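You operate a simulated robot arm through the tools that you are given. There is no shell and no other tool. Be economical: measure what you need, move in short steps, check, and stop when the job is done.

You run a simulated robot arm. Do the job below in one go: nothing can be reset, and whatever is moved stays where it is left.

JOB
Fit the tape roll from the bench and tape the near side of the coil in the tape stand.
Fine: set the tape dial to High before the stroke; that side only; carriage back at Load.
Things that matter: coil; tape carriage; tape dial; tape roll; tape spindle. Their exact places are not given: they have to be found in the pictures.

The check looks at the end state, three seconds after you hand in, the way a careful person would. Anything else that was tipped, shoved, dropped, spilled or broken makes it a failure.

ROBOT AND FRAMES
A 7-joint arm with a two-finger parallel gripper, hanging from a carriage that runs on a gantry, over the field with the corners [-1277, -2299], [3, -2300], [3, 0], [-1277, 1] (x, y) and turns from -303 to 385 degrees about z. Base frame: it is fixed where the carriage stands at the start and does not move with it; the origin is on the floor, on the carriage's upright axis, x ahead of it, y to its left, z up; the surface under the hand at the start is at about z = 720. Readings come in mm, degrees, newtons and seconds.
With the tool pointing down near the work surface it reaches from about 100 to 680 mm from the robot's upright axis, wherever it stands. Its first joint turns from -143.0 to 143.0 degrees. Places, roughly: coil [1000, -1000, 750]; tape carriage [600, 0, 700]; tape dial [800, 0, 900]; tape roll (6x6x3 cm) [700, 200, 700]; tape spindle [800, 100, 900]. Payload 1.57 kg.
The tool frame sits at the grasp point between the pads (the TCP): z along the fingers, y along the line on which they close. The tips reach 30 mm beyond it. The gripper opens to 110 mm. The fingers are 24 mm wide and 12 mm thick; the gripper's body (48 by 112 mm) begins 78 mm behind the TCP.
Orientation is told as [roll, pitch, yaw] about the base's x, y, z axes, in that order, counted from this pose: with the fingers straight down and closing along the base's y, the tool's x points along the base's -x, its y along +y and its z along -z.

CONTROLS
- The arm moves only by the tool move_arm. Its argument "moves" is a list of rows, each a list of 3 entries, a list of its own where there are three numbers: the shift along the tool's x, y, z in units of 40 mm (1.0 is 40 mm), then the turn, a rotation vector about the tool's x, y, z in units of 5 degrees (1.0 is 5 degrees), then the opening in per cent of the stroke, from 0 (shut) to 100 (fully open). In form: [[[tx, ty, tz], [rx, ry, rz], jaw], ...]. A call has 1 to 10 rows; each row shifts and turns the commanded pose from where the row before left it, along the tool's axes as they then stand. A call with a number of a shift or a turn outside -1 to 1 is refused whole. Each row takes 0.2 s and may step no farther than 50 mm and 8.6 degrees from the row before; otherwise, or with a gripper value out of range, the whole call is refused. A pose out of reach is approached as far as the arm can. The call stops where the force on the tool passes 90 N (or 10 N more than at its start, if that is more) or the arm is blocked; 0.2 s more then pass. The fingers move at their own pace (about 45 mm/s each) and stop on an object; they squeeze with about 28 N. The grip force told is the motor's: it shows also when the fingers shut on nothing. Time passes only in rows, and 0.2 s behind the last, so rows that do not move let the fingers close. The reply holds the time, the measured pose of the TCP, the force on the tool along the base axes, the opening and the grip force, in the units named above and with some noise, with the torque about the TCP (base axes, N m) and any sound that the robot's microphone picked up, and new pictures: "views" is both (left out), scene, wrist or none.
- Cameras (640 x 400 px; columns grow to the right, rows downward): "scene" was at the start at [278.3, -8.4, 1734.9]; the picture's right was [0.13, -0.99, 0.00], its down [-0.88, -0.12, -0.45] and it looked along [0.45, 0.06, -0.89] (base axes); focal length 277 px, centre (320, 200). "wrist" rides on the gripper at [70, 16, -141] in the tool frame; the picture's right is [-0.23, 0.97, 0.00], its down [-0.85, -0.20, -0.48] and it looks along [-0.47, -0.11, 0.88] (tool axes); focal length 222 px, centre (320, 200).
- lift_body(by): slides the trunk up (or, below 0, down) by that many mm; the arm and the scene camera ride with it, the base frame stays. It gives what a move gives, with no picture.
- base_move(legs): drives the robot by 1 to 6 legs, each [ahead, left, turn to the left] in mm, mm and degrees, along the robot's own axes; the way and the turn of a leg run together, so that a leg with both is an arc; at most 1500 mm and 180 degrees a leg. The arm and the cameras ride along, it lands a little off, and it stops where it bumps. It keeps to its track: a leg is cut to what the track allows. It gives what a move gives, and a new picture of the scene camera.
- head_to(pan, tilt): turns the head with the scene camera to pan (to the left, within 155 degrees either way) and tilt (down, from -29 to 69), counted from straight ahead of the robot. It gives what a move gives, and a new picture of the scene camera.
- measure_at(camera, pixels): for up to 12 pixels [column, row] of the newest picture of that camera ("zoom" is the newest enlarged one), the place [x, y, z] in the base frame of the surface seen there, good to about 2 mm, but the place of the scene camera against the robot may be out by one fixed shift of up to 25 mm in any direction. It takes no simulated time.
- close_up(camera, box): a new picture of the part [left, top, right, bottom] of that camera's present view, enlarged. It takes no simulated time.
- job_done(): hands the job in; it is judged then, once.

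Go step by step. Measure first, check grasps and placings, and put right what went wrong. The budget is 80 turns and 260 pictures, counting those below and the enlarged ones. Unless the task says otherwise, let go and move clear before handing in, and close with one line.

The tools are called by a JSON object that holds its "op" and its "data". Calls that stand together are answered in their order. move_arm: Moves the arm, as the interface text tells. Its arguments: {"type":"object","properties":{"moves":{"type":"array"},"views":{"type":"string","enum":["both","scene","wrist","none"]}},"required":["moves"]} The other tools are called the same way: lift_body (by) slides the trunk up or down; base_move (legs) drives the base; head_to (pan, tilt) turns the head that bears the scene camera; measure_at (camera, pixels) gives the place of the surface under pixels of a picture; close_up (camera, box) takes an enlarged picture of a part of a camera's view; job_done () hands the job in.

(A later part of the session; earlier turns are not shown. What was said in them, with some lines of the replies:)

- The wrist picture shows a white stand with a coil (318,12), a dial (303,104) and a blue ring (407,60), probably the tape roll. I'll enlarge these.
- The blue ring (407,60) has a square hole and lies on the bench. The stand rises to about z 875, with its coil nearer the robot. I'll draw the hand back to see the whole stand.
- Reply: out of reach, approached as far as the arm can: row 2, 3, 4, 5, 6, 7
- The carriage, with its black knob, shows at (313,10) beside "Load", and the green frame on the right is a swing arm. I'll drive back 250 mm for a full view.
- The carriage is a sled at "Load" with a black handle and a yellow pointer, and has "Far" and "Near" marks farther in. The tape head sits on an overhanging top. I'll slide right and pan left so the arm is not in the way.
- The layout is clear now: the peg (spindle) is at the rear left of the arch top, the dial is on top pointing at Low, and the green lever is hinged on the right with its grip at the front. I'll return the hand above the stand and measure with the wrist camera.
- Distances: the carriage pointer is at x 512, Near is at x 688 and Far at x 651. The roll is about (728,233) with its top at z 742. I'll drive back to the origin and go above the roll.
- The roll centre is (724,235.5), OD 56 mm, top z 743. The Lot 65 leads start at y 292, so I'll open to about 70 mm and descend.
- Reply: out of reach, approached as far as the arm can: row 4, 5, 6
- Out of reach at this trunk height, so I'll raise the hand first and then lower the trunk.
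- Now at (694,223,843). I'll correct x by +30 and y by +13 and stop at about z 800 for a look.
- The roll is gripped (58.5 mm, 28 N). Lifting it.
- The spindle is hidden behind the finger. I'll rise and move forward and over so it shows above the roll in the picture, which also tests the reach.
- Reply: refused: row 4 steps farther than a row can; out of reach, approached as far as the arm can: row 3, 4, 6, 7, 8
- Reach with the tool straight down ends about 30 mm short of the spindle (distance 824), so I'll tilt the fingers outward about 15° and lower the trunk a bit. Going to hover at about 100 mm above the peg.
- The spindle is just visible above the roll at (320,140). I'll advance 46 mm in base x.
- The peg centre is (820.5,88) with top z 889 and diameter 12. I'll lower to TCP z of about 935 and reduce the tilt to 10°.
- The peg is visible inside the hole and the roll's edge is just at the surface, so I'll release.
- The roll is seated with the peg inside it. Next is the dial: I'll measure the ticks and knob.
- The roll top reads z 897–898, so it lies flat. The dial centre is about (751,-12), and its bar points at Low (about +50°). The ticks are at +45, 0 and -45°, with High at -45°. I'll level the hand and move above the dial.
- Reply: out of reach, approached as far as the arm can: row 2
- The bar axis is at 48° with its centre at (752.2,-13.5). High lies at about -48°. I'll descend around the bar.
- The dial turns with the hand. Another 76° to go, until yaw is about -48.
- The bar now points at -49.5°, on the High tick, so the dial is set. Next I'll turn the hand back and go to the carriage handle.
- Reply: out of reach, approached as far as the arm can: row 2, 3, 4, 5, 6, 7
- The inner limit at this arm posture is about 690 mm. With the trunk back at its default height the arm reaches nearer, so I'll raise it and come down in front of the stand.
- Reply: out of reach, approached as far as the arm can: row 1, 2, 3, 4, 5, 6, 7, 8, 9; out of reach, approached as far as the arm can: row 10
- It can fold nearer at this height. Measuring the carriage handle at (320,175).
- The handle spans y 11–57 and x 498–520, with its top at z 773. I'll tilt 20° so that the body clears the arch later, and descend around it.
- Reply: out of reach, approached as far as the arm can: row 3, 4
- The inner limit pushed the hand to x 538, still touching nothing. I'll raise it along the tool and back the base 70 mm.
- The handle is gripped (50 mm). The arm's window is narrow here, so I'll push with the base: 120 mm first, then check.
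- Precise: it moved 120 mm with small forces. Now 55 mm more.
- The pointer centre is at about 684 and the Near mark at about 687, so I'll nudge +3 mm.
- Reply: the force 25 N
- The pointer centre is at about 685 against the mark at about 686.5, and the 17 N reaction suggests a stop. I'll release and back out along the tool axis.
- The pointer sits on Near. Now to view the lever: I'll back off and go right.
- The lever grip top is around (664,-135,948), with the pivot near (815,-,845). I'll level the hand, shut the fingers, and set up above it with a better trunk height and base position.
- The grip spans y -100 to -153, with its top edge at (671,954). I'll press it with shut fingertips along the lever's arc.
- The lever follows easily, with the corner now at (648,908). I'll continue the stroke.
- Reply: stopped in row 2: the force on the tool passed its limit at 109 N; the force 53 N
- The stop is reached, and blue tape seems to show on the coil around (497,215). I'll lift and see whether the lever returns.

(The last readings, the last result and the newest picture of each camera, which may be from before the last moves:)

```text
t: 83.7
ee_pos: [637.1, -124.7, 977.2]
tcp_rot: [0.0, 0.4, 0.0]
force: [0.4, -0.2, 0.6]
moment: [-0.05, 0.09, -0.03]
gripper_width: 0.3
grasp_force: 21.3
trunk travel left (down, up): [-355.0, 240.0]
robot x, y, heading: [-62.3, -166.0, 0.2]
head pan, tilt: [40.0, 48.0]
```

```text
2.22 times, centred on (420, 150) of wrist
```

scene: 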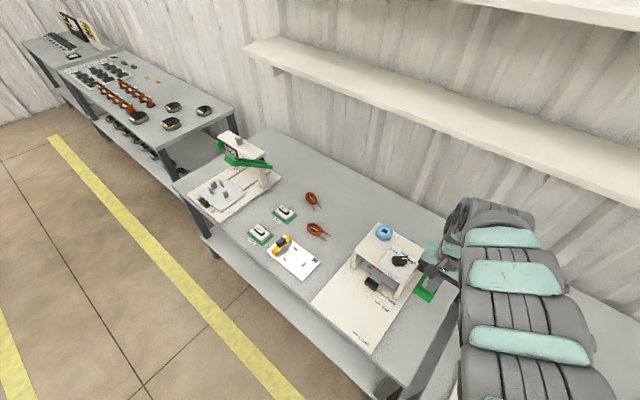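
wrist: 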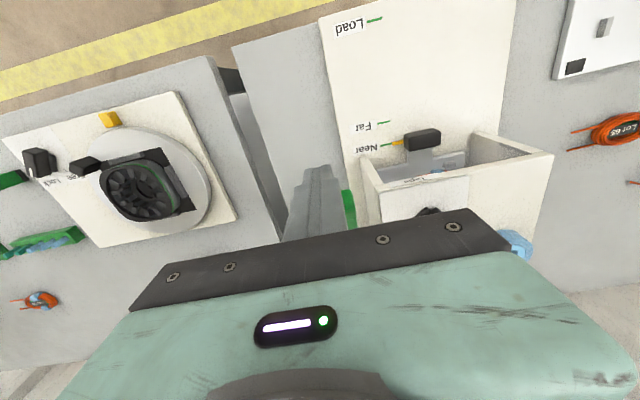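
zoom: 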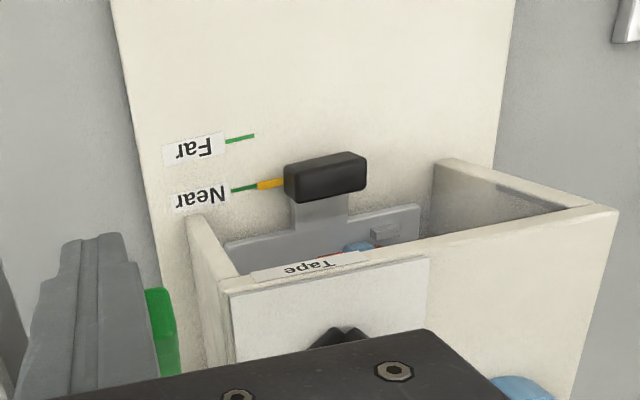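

{"op": "base_move", "data": {"legs": [[-120, 0, 0]]}}

{"op": "move_arm", "data": {"moves": [[[0, 0, 0], [0, 0, 0], 62]], "views": "wrist"}}

{"op": "close_up", "data": {"camera": "wrist", "box": [260, 100, 500, 240]}}

{"op": "close_up", "data": {"camera": "scene", "box": [320, 190, 480, 290]}}

```text
t: 84.9
ee_pos: [515.3, -125.9, 977.2]
tcp_rot: [-0.1, 0.4, -0.2]
force: [1.0, 0.2, -0.6]
moment: [0.0, -0.01, -0.02]
gripper_width: 0.0
grasp_force: 20.8
trunk travel left (down, up): [-355.0, 240.0]
robot x, y, heading: [-182.5, -166.0, 0.4]
head pan, tilt: [40.0, 48.0]
```

scene: 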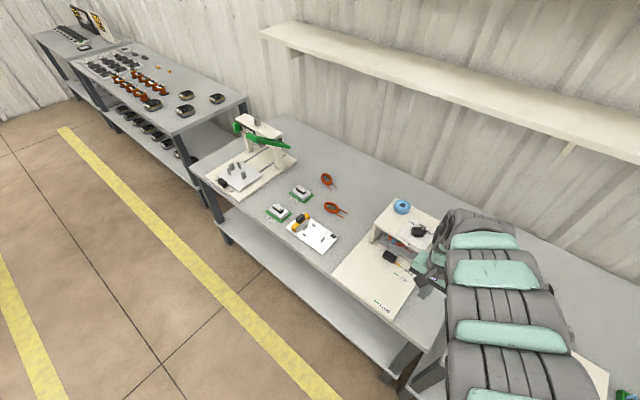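

```text
t: 85.3
ee_pos: [515.8, -126.8, 976.2]
tcp_rot: [-0.1, 0.5, -0.1]
force: [0.0, -0.2, -0.1]
moment: [0.02, -0.01, -0.03]
gripper_width: 32.0
grasp_force: 0.1
trunk travel left (down, up): [-355.0, 240.0]
robot x, y, heading: [-182.2, -169.3, 0.1]
head pan, tilt: [40.0, 48.0]
```

wrist: 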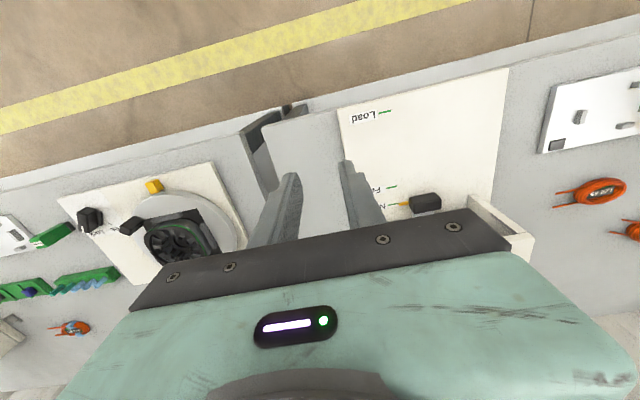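

```text
2.67 times, centred on (380, 170) of wrist
```

zoom: 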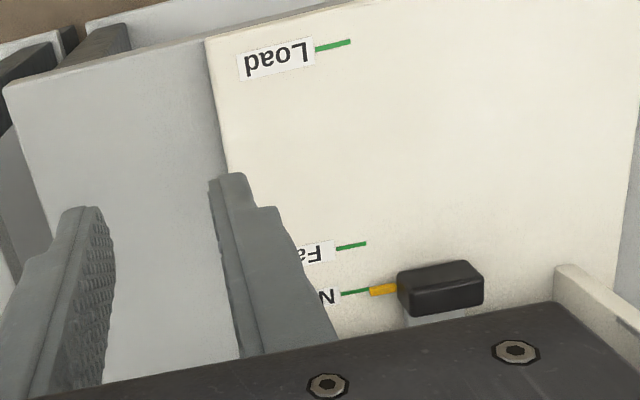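

```text
4.00 times, centred on (400, 240) of scene
```

zoom: 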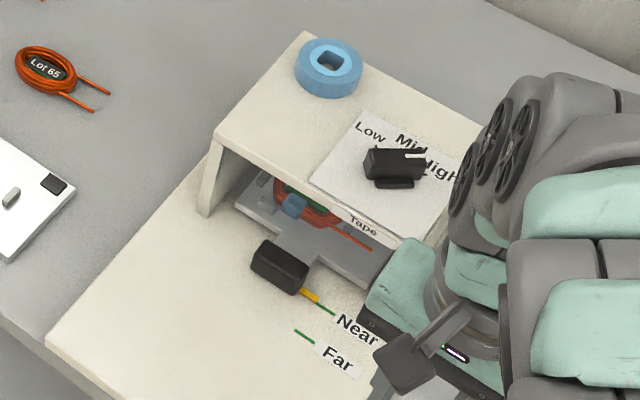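

Blue tape shows on the coil's near side. Next I'll move left in front of the carriage, retilt, and regrip the handle.

{"op": "base_move", "data": {"legs": [[0, 160, 0]]}}

{"op": "move_arm", "data": {"moves": [[[-0.8, 0, 0], [0, -1, 0], 70], [[-0.4, 0, 0], [0, -1, 0], 70], [[0, 0, 0], [0, -1, 0], 70], [[0, 0, 0], [0, -1, 0], 70], [[0, 0, 0], [0, 0, 0], 70], [[0.34, 0, 0.9], [0, 0, 0], 70], [[0.34, 0, 0.9], [0, 0, 0], 70], [[0.34, 0, 0.9], [0, 0, 0], 70], [[0, 0, 0], [0, 0, 0], 70]], "views": "both"}}

```text
t: 86.8
ee_pos: [516.5, 31.8, 978.0]
tcp_rot: [-0.1, 0.5, -0.1]
force: [-0.6, 0.2, 0.5]
moment: [0.01, -0.01, -0.03]
gripper_width: 68.3
grasp_force: 0.2
trunk travel left (down, up): [-355.0, 240.0]
robot x, y, heading: [-183.4, -6.3, 0.2]
head pan, tilt: [40.0, 48.0]
```

scene: 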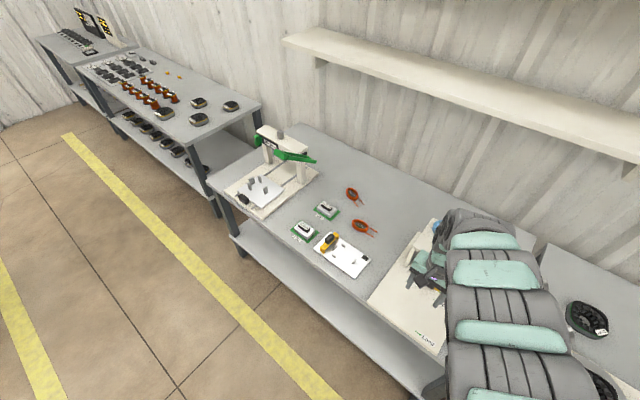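

```text
t: 88.8
ee_pos: [590.2, 34.9, 850.2]
tcp_rot: [-0.1, -19.5, -0.1]
force: [0.7, 0.2, 0.3]
moment: [-0.04, -0.01, 0.0]
gripper_width: 77.0
grasp_force: 0.0
out of reach, approached as far as the arm can: row 3, 4
trunk travel left (down, up): [-355.0, 240.0]
robot x, y, heading: [-181.0, -8.6, 0.0]
head pan, tilt: [40.0, 48.0]
```

scene: 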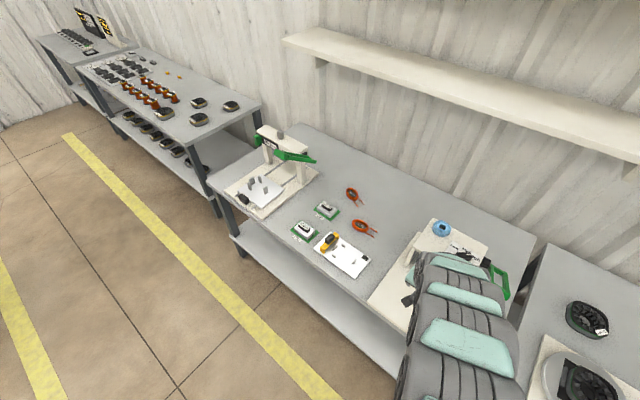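
wrist: 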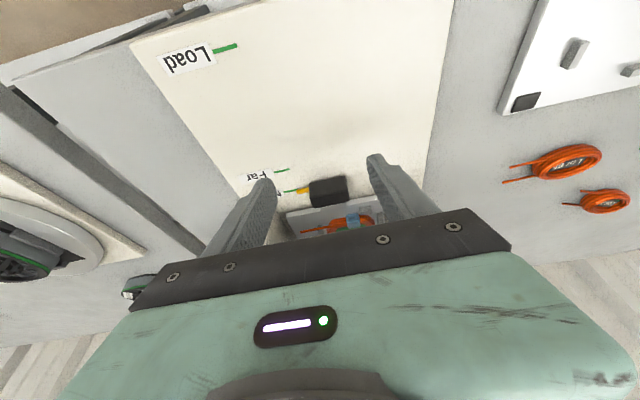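

The scene shows the green lever raised again at (500,280). I'll lower in front of the handle.

{"op": "move_arm", "data": {"moves": [[[0.27, -0.03, 0.74], [0, 0, 0], 70], [[0.27, -0.03, 0.74], [0, 0, 0], 70], [[0, 0, 0], [0, 0, 0], 70]], "views": "wrist"}}

{"op": "close_up", "data": {"camera": "scene", "box": [400, 200, 540, 320]}}

```text
t: 89.5
ee_pos: [591.4, 31.7, 787.0]
tcp_rot: [-0.1, -19.6, -0.2]
force: [-0.6, -0.3, 0.8]
moment: [-0.03, -0.03, 0.0]
gripper_width: 76.8
grasp_force: 0.0
trunk travel left (down, up): [-355.0, 240.0]
robot x, y, heading: [-184.2, -7.2, -0.1]
head pan, tilt: [40.0, 48.0]
```

wrist: 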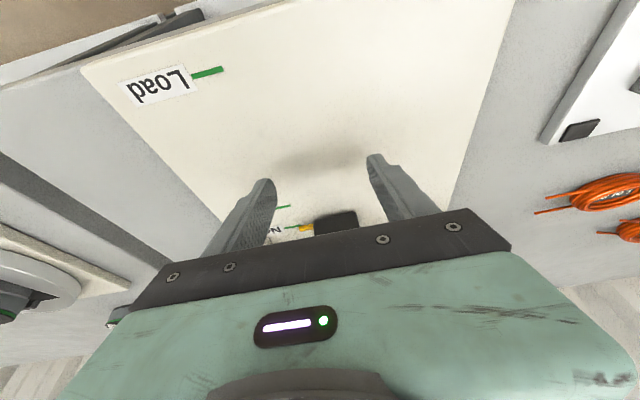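

```text
3.33 times, centred on (470, 260) of scene
```

zoom: 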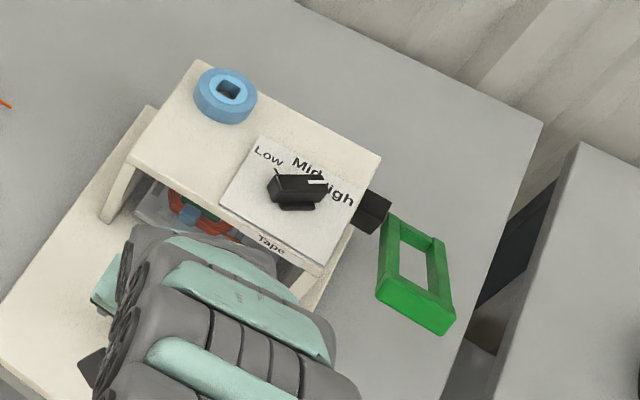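

{"op": "measure_at", "data": {"camera": "zoom", "pixels": [[385, 285], [450, 318], [415, 300], [440, 245], [395, 225]]}}

{"op": "base_move", "data": {"legs": [[87, 0, 0]]}}

{"op": "move_arm", "data": {"moves": [[[0, 0, 0], [0, 0, 0], 70]], "views": "wrist"}}

```text
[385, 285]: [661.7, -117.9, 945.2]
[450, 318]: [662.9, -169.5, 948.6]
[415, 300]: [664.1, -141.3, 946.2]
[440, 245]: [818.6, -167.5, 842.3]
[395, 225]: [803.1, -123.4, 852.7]
```

```text
t: 90.6
ee_pos: [677.7, 32.5, 786.2]
tcp_rot: [-0.1, -19.4, -0.1]
force: [0.4, -0.2, 0.0]
moment: [-0.02, -0.01, 0.0]
gripper_width: 77.0
grasp_force: 0.0
trunk travel left (down, up): [-355.0, 240.0]
robot x, y, heading: [-100.4, -9.1, 0.0]
head pan, tilt: [40.0, 48.0]
```

scene: 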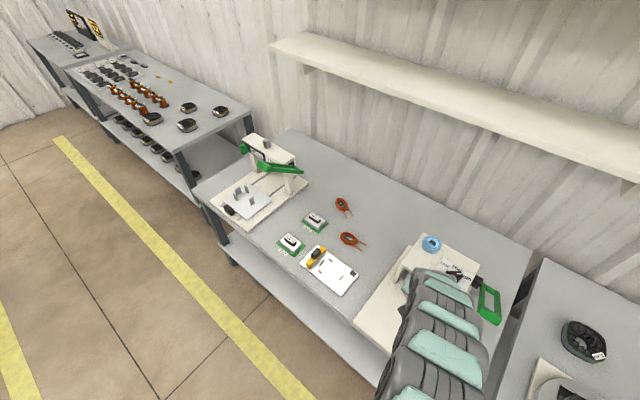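

```text
t: 91.0
ee_pos: [676.4, 33.4, 786.3]
tcp_rot: [-0.2, -19.5, -0.1]
force: [-0.6, 0.4, 0.2]
moment: [-0.01, 0.02, 0.0]
gripper_width: 77.0
grasp_force: 0.0
trunk travel left (down, up): [-355.0, 240.0]
robot x, y, heading: [-95.7, -7.0, 0.2]
head pan, tilt: [40.0, 48.0]
```

wrist: 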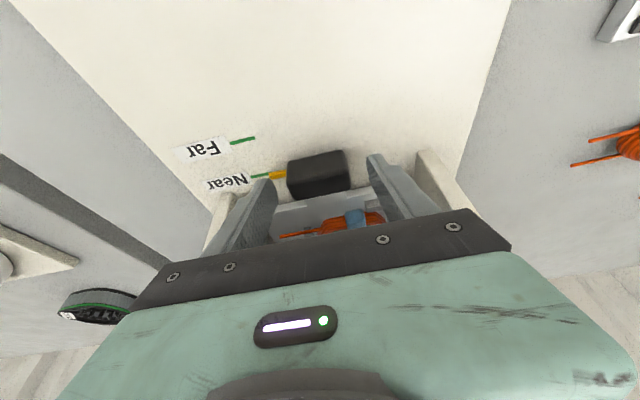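

The lever is back up (grip at z 946). The fingers straddle the handle, so I'll close on it.

{"op": "move_arm", "data": {"moves": [[[0, 0, 0.06], [0, 0, 0], 0], [[0, 0, 0], [0, 0, 0], 0], [[0, 0, 0], [0, 0, 0], 0], [[0, 0, 0], [0, 0, 0], 0], [[0, 0, 0], [0, 0, 0], 0]], "views": "none"}}

{"op": "base_move", "data": {"legs": [[-174, 0, 0]]}}

{"op": "move_arm", "data": {"moves": [[[0, 0, 0], [0, 0, 0], 0]], "views": "wrist"}}

{"op": "close_up", "data": {"camera": "wrist", "box": [230, 150, 310, 200]}}

```text
t: 92.2
ee_pos: [676.3, 31.2, 783.0]
tcp_rot: [-0.2, -19.5, -0.1]
force: [0.4, -3.3, -2.9]
moment: [-0.1, 1.0, 0.15]
gripper_width: 50.0
grasp_force: 45.1
trunk travel left (down, up): [-355.0, 240.0]
robot x, y, heading: [-95.5, -6.3, 0.2]
head pan, tilt: [40.0, 48.0]
```

```text
t: 93.7
ee_pos: [504.0, 31.9, 784.6]
tcp_rot: [-0.1, -19.6, -0.1]
force: [-1.8, -1.6, -0.3]
moment: [0.3, -0.72, 0.35]
gripper_width: 49.9
grasp_force: 45.0
trunk travel left (down, up): [-355.0, 240.0]
robot x, y, heading: [-267.4, -8.0, 0.1]
head pan, tilt: [40.0, 48.0]
```

scene: 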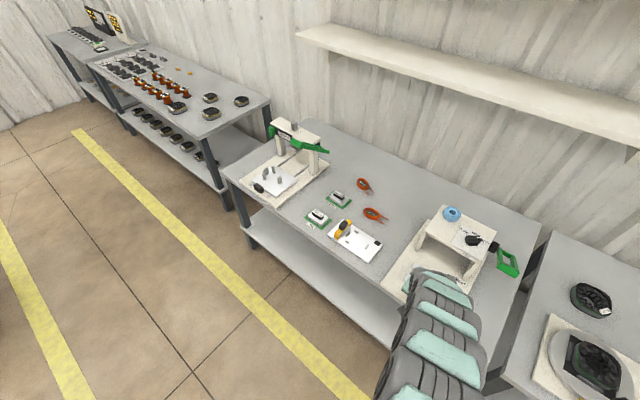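

```text
t: 94.1
ee_pos: [505.4, 33.1, 784.0]
tcp_rot: [-0.2, -19.4, -0.2]
force: [-1.7, -1.4, 3.0]
moment: [0.17, -0.57, 0.04]
gripper_width: 49.9
grasp_force: 44.9
trunk travel left (down, up): [-355.0, 240.0]
robot x, y, heading: [-265.0, -6.1, 0.3]
head pan, tilt: [40.0, 48.0]
```

wrist: 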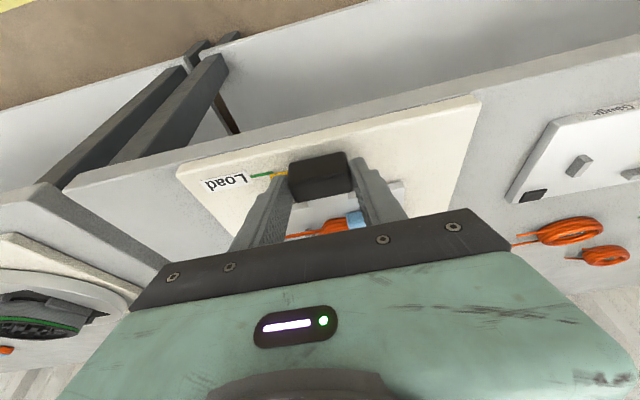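

```text
8.00 times, centred on (270, 175) of wrist
```

zoom: 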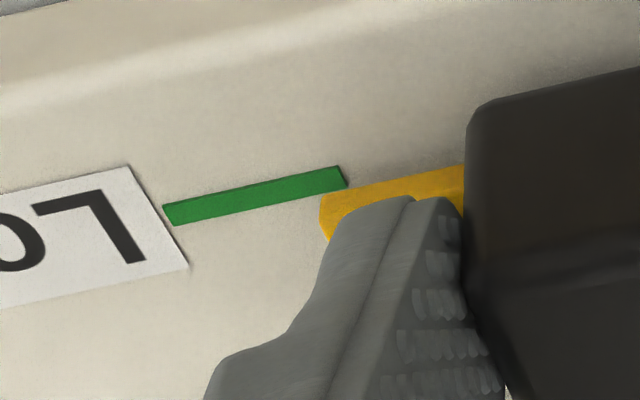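

{"op": "measure_at", "data": {"camera": "zoom", "pixels": [[328, 200], [328, 222], [345, 195], [345, 202], [200, 208], [260, 193], [320, 180]]}}

```text
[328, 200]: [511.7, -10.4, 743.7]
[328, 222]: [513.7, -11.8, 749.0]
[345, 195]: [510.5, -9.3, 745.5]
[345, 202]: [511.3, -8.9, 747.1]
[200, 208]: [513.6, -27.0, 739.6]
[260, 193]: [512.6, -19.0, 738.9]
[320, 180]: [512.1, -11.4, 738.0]
```

Very near; I'll pull 2 mm more towards me and compare.

{"op": "move_arm", "data": {"moves": [[[0.05, 0, -0.018], [0, 0, 0], 0], [[0, 0, 0], [0, 0, 0], 0]], "views": "none"}}

{"op": "move_arm", "data": {"moves": [[[0, 0, 0], [0, 0, 0], 70], [[0, 0, 0], [0, 0, 0], 70], [[0, 0, -0.5], [0, 0, 0], 70], [[0, 0, -1], [0, 0, 0], 70], [[0, 0, -1], [0, 0, 0], 70], [[0, 0, 0], [0, 0, 0], 70]], "views": "wrist"}}

{"op": "close_up", "data": {"camera": "wrist", "box": [240, 100, 400, 220]}}

```text
t: 94.7
ee_pos: [503.4, 32.2, 785.8]
tcp_rot: [-0.1, -19.5, -0.2]
force: [2.1, 0.0, -1.5]
moment: [-0.15, 0.85, 0.37]
gripper_width: 49.8
grasp_force: 44.7
trunk travel left (down, up): [-355.0, 240.0]
robot x, y, heading: [-268.4, -11.4, 0.3]
head pan, tilt: [40.0, 48.0]
```

```text
t: 96.1
ee_pos: [469.0, 30.2, 879.3]
tcp_rot: [-0.2, -19.4, -0.1]
force: [0.4, -0.8, 0.2]
moment: [0.01, 0.03, 0.0]
gripper_width: 77.1
grasp_force: 0.0
trunk travel left (down, up): [-355.0, 240.0]
robot x, y, heading: [-266.8, -8.7, -0.0]
head pan, tilt: [40.0, 48.0]
```

wrist: 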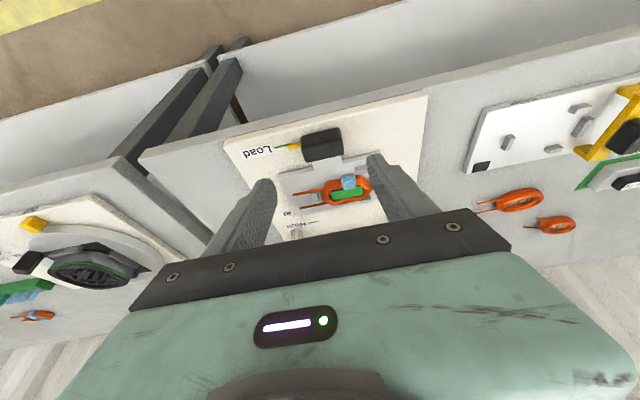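

```text
3.33 times, centred on (320, 160) of wrist
```

zoom: 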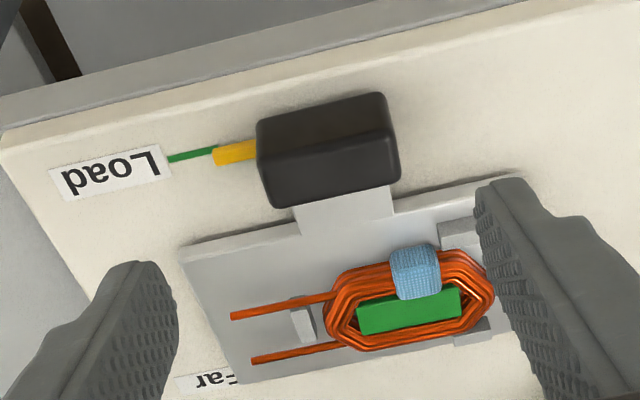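

The near side is taped. The pointer lines up with Load; I'll confirm and back away with a last overview.

{"op": "measure_at", "data": {"camera": "zoom", "pixels": [[225, 155], [240, 152], [218, 150], [218, 160], [180, 159], [205, 154]]}}

{"op": "base_move", "data": {"legs": [[-150, 0, 0]]}}

{"op": "close_up", "data": {"camera": "scene", "box": [240, 100, 560, 300]}}

```text
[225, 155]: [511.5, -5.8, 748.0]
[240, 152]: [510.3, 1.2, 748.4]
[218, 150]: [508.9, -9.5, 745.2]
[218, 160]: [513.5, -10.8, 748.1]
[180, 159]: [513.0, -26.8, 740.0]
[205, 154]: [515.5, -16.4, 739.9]
```

```text
t: 97.5
ee_pos: [323.3, 30.2, 878.5]
tcp_rot: [-0.1, -19.5, -0.1]
force: [0.0, 0.2, 0.0]
moment: [0.04, -0.01, 0.01]
gripper_width: 77.3
grasp_force: 0.0
trunk travel left (down, up): [-355.0, 240.0]
robot x, y, heading: [-417.0, -8.8, 0.1]
head pan, tilt: [40.0, 48.0]
```

scene: 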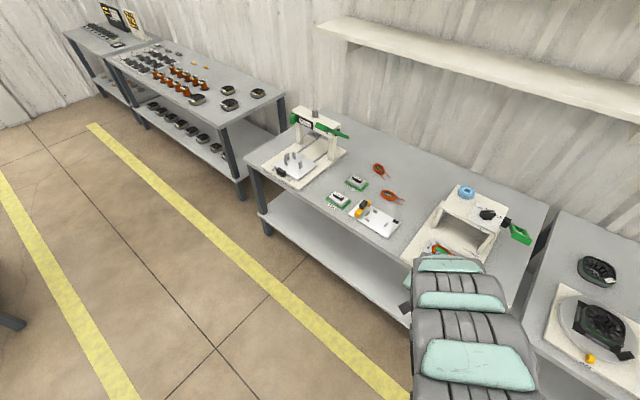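

```text
2.00 times, centred on (400, 200) of scene
```

zoom: 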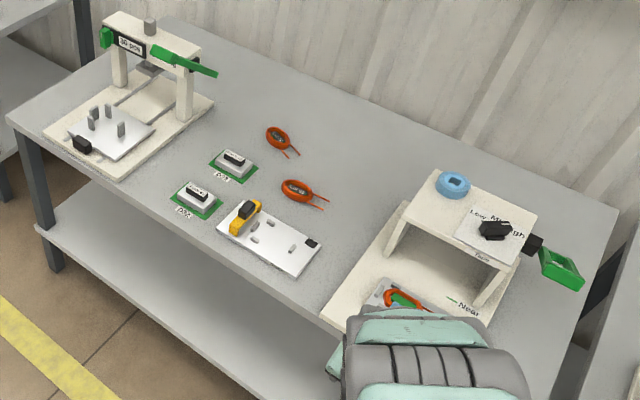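

The pointer reads about 511.5 against the Load mark at about 513, much as it did at the start. The roll is on the spindle, the dial points at High, the lever is up, and nothing else has moved. Handing in.

{"op": "job_done", "data": {}}

```text
The job is handed in.
```

I fitted the tape roll on the spindle, set the dial to High, taped only the near side of the coil with one stroke, and put the carriage back at Load, within about 2 mm of its mark.
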